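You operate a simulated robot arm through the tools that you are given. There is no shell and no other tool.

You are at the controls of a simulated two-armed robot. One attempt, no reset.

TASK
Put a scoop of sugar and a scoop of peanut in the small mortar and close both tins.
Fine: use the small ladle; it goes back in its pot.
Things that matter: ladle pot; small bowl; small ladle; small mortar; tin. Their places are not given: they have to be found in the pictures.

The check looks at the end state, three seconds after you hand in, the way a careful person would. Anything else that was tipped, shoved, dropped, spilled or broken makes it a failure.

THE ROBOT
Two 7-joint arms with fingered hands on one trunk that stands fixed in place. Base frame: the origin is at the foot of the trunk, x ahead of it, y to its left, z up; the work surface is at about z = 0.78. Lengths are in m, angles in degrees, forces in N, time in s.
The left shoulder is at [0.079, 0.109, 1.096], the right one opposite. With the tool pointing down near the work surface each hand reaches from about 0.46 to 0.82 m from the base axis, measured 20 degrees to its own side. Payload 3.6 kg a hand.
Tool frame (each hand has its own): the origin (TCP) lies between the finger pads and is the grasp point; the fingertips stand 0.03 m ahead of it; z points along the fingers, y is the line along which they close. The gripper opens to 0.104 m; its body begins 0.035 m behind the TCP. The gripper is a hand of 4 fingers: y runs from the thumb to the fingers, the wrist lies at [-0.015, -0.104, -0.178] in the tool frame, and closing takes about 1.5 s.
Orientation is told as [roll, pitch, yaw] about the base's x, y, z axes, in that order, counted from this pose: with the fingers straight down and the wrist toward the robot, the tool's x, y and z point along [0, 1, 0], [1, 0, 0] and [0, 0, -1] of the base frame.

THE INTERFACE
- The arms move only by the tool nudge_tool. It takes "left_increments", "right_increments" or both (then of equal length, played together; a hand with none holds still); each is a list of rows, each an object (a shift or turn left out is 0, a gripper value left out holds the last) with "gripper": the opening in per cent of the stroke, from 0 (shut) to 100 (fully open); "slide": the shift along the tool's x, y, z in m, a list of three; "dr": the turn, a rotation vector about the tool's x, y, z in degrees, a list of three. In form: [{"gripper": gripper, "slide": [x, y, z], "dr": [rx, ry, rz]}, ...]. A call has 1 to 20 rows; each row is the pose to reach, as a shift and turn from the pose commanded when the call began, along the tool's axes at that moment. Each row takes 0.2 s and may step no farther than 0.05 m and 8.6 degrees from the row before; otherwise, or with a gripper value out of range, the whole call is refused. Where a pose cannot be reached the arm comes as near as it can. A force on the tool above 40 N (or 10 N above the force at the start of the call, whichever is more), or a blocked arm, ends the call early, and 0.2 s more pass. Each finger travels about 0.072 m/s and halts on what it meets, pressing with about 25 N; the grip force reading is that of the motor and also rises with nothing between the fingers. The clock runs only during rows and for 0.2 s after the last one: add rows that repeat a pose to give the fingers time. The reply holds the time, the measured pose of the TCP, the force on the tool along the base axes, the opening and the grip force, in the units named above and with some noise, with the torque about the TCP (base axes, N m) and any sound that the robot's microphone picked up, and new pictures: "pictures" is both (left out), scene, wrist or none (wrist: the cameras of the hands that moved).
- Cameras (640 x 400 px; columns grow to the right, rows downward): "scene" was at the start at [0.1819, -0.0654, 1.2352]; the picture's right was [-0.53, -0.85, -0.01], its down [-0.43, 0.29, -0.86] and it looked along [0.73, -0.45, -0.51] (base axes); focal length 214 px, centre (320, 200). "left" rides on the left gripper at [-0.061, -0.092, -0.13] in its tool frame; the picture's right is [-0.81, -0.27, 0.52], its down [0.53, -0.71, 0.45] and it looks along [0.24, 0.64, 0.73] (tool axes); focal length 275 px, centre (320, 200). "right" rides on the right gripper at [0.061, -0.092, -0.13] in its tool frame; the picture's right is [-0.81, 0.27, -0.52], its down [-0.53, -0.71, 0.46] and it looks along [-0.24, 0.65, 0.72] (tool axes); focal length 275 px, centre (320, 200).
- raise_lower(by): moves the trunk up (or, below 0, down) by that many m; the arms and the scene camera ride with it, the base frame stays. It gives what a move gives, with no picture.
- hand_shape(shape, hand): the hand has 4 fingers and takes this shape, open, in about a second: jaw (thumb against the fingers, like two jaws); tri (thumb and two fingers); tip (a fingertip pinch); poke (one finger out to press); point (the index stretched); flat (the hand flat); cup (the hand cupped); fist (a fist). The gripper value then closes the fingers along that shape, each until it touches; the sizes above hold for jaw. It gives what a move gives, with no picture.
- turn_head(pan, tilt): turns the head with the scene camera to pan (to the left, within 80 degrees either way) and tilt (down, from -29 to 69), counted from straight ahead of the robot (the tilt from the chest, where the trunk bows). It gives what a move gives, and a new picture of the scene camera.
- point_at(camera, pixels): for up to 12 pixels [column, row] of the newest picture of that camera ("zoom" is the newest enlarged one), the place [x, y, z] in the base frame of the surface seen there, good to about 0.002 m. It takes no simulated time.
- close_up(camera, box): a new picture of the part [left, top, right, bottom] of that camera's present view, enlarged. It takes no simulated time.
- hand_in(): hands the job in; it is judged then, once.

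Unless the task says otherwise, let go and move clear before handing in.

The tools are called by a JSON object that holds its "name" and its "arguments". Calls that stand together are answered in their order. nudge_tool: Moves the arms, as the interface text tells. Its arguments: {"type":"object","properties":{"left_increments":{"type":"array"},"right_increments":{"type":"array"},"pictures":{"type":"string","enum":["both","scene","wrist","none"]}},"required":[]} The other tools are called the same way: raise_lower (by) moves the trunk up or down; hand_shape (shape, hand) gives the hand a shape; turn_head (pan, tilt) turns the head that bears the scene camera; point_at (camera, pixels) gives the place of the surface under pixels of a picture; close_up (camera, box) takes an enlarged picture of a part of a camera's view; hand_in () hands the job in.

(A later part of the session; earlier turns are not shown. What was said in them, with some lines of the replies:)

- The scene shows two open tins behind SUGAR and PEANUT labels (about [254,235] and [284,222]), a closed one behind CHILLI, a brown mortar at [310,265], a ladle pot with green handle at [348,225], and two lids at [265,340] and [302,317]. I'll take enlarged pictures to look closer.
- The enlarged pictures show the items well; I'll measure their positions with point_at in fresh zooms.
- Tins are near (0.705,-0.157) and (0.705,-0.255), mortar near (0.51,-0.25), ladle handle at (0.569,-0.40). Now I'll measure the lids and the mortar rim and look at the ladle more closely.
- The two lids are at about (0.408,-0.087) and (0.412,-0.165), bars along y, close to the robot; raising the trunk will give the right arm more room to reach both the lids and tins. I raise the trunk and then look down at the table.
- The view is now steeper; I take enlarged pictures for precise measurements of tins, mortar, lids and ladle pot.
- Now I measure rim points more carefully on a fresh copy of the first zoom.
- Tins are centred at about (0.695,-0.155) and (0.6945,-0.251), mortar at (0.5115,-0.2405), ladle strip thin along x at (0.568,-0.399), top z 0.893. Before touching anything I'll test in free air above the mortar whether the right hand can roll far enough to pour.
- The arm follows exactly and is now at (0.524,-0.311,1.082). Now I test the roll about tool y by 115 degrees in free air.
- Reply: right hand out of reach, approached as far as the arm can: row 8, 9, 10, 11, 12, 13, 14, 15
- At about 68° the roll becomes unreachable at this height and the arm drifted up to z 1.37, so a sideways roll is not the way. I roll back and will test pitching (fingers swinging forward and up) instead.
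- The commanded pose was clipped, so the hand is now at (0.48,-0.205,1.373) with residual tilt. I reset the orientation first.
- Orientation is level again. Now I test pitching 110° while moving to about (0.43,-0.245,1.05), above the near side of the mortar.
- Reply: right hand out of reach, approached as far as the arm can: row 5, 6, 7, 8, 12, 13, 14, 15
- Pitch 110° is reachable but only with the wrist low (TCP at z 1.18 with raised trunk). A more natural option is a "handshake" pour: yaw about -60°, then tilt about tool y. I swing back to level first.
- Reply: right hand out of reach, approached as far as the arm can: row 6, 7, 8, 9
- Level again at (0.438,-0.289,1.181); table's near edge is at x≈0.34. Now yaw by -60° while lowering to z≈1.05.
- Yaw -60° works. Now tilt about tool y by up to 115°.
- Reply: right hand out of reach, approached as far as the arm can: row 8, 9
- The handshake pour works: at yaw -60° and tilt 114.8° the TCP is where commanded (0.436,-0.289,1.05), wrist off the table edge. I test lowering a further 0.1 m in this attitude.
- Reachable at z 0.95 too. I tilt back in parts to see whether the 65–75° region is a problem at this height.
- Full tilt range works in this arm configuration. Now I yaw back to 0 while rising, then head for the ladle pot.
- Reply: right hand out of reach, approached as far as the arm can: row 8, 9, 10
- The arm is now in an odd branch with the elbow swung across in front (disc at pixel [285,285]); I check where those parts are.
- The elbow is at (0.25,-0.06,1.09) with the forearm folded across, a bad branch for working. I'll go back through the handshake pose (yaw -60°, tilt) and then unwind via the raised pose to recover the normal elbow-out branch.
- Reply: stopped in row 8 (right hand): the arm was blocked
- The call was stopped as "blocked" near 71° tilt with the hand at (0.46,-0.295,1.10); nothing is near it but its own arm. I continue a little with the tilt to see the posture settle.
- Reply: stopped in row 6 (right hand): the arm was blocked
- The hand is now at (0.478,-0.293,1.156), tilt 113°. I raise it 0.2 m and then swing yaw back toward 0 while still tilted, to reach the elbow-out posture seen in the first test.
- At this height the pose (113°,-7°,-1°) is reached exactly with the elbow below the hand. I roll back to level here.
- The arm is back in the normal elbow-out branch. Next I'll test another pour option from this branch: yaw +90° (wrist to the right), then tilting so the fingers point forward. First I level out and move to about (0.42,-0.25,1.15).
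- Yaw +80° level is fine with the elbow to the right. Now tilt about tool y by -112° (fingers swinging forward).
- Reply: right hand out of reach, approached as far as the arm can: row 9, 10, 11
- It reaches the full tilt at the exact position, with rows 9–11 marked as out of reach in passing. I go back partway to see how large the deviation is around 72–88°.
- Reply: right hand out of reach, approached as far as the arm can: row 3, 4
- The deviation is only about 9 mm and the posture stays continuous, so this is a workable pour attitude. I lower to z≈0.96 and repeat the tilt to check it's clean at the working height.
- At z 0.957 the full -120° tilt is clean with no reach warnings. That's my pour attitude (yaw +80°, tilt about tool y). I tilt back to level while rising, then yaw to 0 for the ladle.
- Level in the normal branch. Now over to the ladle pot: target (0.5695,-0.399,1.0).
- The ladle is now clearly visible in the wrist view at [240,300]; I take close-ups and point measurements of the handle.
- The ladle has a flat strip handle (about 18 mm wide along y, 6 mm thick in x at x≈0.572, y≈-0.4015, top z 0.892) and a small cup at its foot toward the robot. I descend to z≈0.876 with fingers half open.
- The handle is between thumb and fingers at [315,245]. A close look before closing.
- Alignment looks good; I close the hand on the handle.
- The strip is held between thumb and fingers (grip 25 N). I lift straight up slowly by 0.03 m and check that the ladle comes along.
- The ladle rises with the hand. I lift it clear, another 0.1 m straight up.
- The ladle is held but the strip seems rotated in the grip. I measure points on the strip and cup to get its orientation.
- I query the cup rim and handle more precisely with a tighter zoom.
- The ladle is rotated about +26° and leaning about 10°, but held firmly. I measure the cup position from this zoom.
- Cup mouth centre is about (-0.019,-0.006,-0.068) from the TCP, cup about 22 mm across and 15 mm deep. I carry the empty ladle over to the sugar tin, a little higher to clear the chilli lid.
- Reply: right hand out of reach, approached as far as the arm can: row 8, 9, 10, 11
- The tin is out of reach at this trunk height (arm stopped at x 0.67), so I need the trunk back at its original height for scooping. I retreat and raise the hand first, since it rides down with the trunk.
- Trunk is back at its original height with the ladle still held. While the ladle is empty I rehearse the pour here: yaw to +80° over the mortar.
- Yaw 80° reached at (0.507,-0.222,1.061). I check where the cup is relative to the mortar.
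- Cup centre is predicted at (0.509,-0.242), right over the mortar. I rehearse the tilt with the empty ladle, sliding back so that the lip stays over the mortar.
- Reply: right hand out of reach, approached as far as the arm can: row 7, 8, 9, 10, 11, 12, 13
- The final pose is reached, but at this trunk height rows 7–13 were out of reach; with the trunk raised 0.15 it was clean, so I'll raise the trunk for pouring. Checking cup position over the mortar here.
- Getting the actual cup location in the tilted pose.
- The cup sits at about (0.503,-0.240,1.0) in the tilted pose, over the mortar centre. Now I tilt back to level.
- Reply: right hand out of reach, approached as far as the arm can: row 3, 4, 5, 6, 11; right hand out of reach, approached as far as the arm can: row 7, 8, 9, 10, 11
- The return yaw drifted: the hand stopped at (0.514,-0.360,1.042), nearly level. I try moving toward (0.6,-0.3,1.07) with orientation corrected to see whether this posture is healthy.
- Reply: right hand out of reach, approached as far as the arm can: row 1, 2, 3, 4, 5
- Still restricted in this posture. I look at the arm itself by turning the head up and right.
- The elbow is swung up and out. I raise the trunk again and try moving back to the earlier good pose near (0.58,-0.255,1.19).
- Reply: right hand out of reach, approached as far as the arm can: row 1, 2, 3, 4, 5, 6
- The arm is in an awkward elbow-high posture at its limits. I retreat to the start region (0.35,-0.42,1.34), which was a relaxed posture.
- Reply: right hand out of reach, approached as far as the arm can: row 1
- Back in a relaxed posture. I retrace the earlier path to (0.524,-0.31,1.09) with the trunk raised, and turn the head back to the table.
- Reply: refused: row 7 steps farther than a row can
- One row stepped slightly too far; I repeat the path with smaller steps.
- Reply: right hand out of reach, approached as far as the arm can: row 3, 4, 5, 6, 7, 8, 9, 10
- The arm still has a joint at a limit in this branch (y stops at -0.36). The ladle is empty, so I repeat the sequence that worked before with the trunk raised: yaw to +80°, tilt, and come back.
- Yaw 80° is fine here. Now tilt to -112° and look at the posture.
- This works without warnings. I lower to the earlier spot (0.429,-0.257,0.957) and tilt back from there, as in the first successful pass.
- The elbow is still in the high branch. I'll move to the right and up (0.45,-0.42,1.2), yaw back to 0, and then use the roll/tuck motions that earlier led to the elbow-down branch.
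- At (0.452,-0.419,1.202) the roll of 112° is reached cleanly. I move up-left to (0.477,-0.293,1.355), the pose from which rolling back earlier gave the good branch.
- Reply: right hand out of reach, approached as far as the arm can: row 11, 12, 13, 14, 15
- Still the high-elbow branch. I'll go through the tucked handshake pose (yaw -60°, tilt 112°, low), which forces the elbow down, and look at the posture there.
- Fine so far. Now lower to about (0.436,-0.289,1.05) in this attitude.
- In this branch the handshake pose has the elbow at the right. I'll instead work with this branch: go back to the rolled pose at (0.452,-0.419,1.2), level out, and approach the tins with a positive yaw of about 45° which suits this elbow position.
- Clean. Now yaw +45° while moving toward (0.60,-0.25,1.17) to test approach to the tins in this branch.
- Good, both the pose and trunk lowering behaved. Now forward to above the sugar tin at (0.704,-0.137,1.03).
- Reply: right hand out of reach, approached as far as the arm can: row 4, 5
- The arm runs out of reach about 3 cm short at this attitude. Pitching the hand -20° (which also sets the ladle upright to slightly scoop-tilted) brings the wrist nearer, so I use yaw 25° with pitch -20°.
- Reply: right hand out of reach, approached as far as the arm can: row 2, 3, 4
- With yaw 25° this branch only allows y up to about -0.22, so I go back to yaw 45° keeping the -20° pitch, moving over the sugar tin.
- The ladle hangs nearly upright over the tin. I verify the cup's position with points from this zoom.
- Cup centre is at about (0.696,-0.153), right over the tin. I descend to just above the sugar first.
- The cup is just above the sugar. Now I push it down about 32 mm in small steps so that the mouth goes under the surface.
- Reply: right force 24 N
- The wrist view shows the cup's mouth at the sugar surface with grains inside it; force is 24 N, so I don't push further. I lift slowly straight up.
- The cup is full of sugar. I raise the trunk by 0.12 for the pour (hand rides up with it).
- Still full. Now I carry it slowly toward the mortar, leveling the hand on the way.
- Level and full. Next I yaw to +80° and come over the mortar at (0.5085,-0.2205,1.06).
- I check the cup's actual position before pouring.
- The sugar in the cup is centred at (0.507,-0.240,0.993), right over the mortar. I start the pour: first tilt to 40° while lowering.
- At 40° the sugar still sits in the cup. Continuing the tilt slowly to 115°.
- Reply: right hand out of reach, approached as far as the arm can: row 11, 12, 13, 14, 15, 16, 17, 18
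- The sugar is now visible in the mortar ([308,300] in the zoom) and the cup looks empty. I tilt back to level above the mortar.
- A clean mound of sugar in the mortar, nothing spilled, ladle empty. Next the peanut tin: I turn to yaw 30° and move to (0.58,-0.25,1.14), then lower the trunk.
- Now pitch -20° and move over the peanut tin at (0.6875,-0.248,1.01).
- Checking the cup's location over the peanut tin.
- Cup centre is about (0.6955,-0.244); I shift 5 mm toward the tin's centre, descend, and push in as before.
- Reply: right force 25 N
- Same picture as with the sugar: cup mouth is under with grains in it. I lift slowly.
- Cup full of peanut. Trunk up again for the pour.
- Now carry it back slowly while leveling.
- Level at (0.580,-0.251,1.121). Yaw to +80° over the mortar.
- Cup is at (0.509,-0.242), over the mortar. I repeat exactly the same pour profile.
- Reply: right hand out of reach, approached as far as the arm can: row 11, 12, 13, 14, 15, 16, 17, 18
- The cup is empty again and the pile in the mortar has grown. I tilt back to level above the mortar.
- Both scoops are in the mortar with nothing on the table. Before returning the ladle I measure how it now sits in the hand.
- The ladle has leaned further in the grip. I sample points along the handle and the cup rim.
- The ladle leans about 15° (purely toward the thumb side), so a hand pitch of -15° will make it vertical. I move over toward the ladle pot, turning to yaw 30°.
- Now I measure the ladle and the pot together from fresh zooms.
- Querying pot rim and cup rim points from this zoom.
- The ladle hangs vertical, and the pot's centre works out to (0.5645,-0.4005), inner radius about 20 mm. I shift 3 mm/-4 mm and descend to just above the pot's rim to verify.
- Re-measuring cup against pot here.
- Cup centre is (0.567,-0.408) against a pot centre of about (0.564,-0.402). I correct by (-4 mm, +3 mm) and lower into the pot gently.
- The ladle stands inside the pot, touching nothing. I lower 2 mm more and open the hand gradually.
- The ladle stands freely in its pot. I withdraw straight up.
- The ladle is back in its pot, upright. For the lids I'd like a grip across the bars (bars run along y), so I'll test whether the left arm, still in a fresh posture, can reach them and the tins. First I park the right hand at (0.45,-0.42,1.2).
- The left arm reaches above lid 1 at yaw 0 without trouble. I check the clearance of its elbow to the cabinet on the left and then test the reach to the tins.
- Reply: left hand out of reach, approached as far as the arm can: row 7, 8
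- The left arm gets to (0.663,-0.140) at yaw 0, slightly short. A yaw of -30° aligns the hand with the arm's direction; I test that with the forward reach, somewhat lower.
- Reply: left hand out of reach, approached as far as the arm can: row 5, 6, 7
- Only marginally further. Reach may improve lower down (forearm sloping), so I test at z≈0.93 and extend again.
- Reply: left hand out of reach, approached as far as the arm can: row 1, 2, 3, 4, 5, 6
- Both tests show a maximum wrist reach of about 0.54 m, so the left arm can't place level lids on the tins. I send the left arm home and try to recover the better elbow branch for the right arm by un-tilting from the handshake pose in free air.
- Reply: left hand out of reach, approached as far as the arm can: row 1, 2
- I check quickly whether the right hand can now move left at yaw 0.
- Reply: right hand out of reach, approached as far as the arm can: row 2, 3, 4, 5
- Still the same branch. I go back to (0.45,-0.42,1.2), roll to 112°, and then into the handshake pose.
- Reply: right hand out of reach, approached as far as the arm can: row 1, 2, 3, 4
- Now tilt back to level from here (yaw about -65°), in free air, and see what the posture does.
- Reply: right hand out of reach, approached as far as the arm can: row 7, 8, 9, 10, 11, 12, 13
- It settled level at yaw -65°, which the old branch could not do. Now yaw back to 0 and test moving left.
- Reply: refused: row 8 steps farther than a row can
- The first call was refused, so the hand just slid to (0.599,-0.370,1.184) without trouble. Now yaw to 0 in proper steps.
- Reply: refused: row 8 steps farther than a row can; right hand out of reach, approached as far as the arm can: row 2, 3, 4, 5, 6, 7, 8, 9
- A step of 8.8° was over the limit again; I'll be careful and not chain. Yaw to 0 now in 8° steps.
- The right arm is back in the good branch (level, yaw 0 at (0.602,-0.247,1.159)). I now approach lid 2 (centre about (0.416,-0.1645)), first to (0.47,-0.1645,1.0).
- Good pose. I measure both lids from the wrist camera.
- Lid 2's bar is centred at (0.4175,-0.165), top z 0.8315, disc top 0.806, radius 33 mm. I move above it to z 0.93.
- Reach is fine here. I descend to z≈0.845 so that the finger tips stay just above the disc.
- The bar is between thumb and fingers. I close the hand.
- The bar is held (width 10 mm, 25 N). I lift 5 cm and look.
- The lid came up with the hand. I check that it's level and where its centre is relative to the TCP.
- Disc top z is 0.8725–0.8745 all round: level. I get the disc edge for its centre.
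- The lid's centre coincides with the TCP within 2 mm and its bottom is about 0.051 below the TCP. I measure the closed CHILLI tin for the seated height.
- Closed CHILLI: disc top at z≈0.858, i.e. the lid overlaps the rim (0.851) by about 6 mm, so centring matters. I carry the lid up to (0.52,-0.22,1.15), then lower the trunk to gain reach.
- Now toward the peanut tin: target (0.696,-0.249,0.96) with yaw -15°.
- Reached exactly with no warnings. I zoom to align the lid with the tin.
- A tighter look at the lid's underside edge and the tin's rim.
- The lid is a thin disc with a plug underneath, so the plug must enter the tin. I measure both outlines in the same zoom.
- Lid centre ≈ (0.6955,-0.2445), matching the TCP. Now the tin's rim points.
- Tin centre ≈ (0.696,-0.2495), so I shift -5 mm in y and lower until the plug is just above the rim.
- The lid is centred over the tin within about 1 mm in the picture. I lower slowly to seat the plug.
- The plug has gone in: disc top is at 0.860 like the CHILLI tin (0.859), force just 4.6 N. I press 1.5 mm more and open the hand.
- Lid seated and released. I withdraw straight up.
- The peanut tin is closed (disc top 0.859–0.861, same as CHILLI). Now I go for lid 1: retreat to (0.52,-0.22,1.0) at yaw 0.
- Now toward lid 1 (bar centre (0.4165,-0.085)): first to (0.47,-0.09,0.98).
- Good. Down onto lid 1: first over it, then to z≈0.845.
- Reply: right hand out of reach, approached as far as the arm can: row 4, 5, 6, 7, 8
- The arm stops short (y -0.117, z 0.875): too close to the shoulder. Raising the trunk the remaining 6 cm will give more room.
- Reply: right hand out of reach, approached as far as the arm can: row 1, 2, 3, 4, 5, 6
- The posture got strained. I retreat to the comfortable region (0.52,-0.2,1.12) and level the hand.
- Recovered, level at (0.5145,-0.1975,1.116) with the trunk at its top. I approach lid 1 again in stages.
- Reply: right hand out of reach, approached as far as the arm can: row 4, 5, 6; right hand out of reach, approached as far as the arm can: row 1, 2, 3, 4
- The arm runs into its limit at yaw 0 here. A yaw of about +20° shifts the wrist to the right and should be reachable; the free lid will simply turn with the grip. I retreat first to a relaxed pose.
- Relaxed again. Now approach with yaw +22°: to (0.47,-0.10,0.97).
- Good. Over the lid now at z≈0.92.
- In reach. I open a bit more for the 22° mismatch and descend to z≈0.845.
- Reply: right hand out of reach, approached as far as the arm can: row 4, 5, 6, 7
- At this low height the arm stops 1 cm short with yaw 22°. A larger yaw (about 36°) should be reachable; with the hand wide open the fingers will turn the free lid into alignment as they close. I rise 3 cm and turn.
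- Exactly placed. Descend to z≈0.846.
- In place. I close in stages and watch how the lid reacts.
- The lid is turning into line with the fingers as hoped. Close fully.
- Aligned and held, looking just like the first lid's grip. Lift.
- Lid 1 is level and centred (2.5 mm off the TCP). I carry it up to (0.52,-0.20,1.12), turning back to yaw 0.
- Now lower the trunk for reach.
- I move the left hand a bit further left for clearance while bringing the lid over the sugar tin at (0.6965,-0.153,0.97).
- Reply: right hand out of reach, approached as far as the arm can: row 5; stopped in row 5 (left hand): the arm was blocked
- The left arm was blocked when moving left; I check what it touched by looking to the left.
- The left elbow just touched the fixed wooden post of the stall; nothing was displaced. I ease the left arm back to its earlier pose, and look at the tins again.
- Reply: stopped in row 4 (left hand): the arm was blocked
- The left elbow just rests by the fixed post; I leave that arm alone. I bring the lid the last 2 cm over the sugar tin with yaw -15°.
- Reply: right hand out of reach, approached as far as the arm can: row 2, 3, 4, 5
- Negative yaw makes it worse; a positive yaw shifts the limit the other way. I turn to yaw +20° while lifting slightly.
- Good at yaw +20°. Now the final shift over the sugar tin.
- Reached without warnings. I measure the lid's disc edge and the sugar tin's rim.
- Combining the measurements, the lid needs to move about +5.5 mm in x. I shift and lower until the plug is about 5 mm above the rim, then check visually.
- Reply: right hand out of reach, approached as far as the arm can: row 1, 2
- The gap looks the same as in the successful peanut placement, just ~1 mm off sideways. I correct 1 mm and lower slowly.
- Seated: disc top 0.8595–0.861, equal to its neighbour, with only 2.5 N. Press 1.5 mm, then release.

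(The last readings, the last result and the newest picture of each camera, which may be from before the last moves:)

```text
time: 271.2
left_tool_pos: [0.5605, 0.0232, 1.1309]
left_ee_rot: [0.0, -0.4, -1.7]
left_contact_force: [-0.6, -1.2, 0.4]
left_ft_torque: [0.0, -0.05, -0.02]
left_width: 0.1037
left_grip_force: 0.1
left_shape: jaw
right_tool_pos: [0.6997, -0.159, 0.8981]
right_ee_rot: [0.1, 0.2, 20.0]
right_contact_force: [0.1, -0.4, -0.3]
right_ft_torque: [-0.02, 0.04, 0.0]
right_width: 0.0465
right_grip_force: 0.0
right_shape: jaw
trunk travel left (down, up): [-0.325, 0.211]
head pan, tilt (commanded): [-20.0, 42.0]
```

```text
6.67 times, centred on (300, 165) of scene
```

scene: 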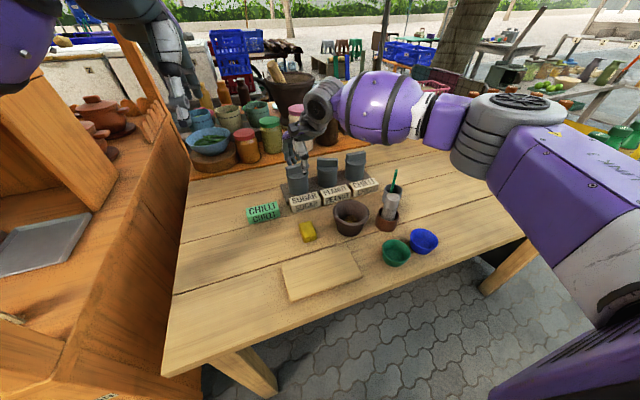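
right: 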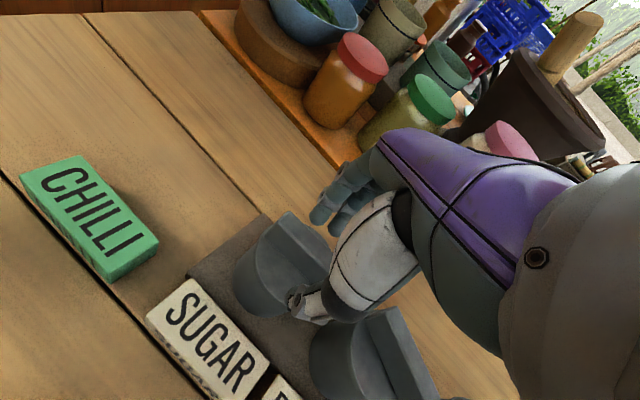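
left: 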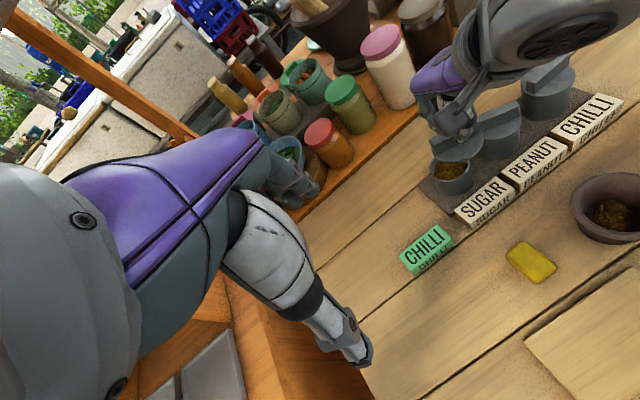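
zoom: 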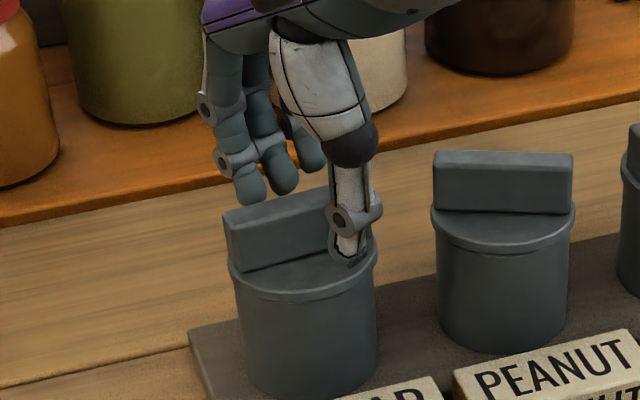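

Released with the lid in place. Withdraw straight up.

{"name": "nudge_tool", "arguments": {"right_increments": [{"slide": [0, 0, -0.015]}, {"slide": [0, 0, -0.035]}, {"slide": [0, 0, -0.065]}, {"slide": [0, 0, -0.1]}, {"slide": [0, 0, -0.1]}], "pictures": "scene"}}

{"name": "close_up", "arguments": {"camera": "scene", "box": [270, 135, 370, 215]}}

{"name": "point_at", "arguments": {"camera": "zoom", "pixels": [[140, 165], [108, 165], [170, 155], [140, 175], [267, 145], [240, 145], [290, 140], [125, 125], [160, 115]]}}

```text
time: 272.4
left_tool_pos: [0.5619, 0.0234, 1.1313]
left_ee_rot: [-0.1, -0.4, -1.8]
left_contact_force: [-0.3, -0.5, -0.1]
left_ft_torque: [0.0, 0.01, 0.02]
left_width: 0.104
left_grip_force: 0.1
left_shape: jaw
right_tool_pos: [0.6968, -0.1699, 0.9948]
right_ee_rot: [0.1, 0.2, 19.9]
right_contact_force: [0.6, -0.2, -0.8]
right_ft_torque: [-0.03, 0.03, -0.04]
right_width: 0.0465
right_grip_force: 0.0
right_shape: jaw
right hand out of reach, approached as far as the arm can: row 2, 3, 4, 5
trunk travel left (down, up): [-0.325, 0.211]
head pan, tilt (commanded): [-20.0, 42.0]
```

scene: 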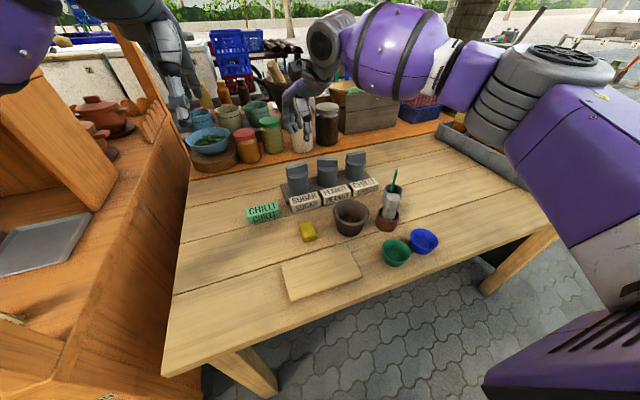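

```text
5.00 times, centred on (320, 175) of scene
```

zoom: 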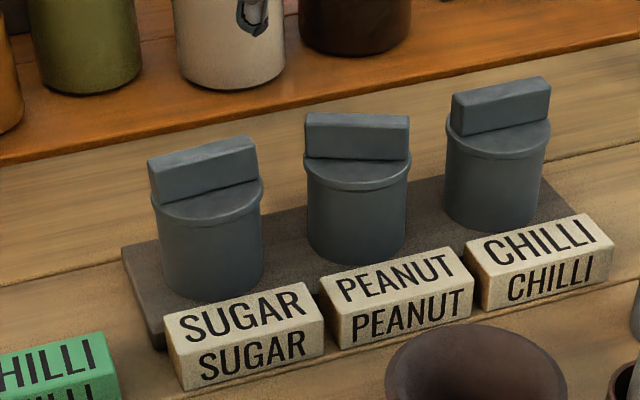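

```text
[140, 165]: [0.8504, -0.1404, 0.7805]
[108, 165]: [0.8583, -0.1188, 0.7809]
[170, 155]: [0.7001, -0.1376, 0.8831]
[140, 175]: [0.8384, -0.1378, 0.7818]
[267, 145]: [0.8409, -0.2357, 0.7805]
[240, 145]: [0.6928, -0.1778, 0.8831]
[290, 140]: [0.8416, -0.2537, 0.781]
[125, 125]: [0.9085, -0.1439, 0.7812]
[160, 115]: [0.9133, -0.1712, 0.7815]
```

All three tins are closed and level. I retreat the right hand up and back, clear of everything.

{"name": "nudge_tool", "arguments": {"right_increments": [{"slide": [-0.003, -0.02, -0.02]}, {"slide": [-0.007, -0.05, -0.045]}, {"slide": [-0.012, -0.085, -0.07]}, {"slide": [-0.018, -0.12, -0.09]}, {"slide": [-0.0239, -0.15, -0.11]}, {"slide": [-0.0239, -0.1684, -0.13]}, {"slide": [-0.0239, -0.1684, -0.13]}], "pictures": "scene"}}

```text
time: 274.0
left_tool_pos: [0.5611, 0.0233, 1.1318]
left_ee_rot: [0.0, -0.3, -1.9]
left_contact_force: [-0.4, 0.6, -0.7]
left_ft_torque: [0.03, -0.01, 0.0]
left_width: 0.1041
left_grip_force: 0.1
left_shape: jaw
right_tool_pos: [0.5487, -0.2513, 1.1235]
right_ee_rot: [0.2, 0.3, 19.8]
right_contact_force: [0.5, -1.1, -0.4]
right_ft_torque: [0.02, -0.05, -0.04]
right_width: 0.0469
right_grip_force: 0.2
right_shape: jaw
trunk travel left (down, up): [-0.325, 0.211]
head pan, tilt (commanded): [-20.0, 42.0]
```

scene: 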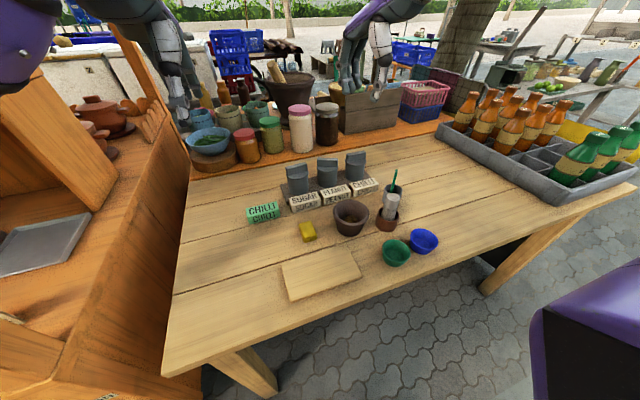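

Everything on the table looks in order. I inspect closely for spills and the final state of mortar, pot and tins.

{"name": "close_up", "arguments": {"camera": "scene", "box": [240, 140, 450, 280]}}

{"name": "close_up", "arguments": {"camera": "scene", "box": [320, 150, 430, 270]}}

{"name": "close_up", "arguments": {"camera": "right", "box": [0, 0, 640, 400]}}

```text
2.86 times, centred on (345, 210) of scene
```

zoom: 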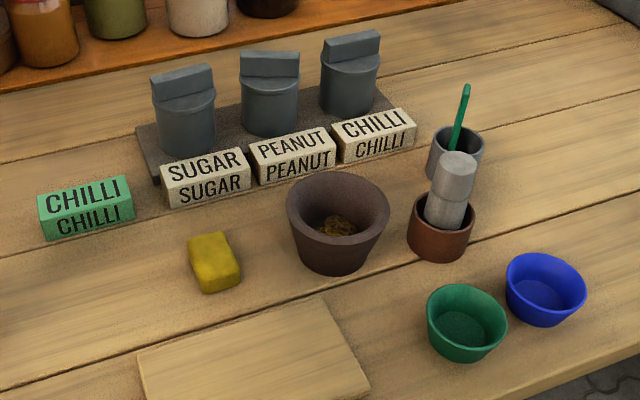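

```text
3.33 times, centred on (375, 210) of scene
```

zoom: 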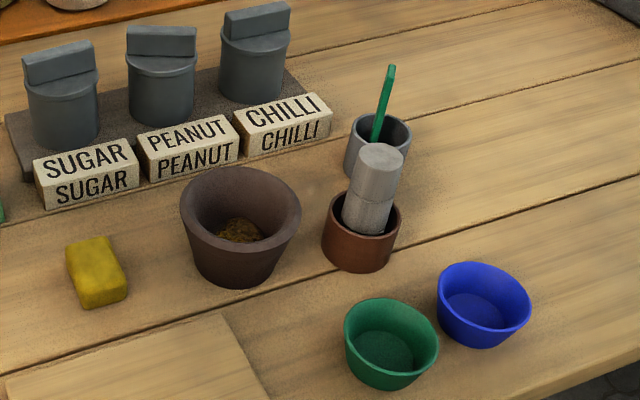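

```text
1.00 times, centred on (320, 200) of right (not enlarged: the box is as wide or as high as the picture)
```

zoom: 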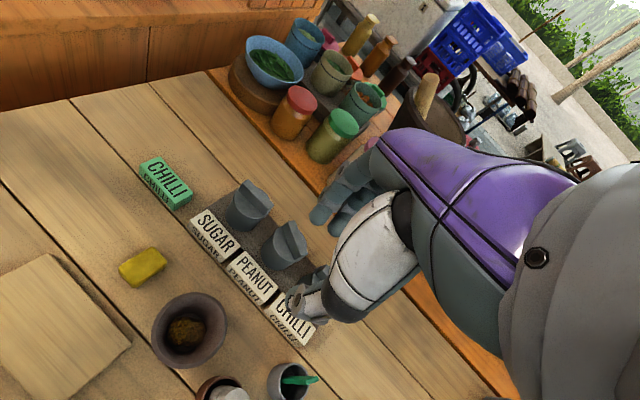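

Both tins are closed like their CHILLI neighbour, the mortar holds the sugar and peanut, and the ladle stands in its pot. Nothing is spilled or displaced, and both hands are empty and clear, so I hand in.

{"name": "hand_in", "arguments": {}}

```text
The job is handed in.
```

I put one scoop of sugar and one scoop of peanut in the small mortar and closed both tins. The small ladle is back in its pot, leaning slightly against the wall. The job is handed in; I haven't seen the verdict.

- **Spills:** the close-up pictures at the end show nothing spilled and nothing tipped or moved on the table.
- **Tins:** both lids sit level, and their tops are within about 2 mm of the CHILLI tin's closed height.
- **Contact:** the left arm's elbow touched the fixed wooden post of the stall while I was closing the sugar tin. It still sits against or very near the post. I saw nothing displaced by it.
- **Lid board:** the wooden board the lids lay on is still on the table, now empty.
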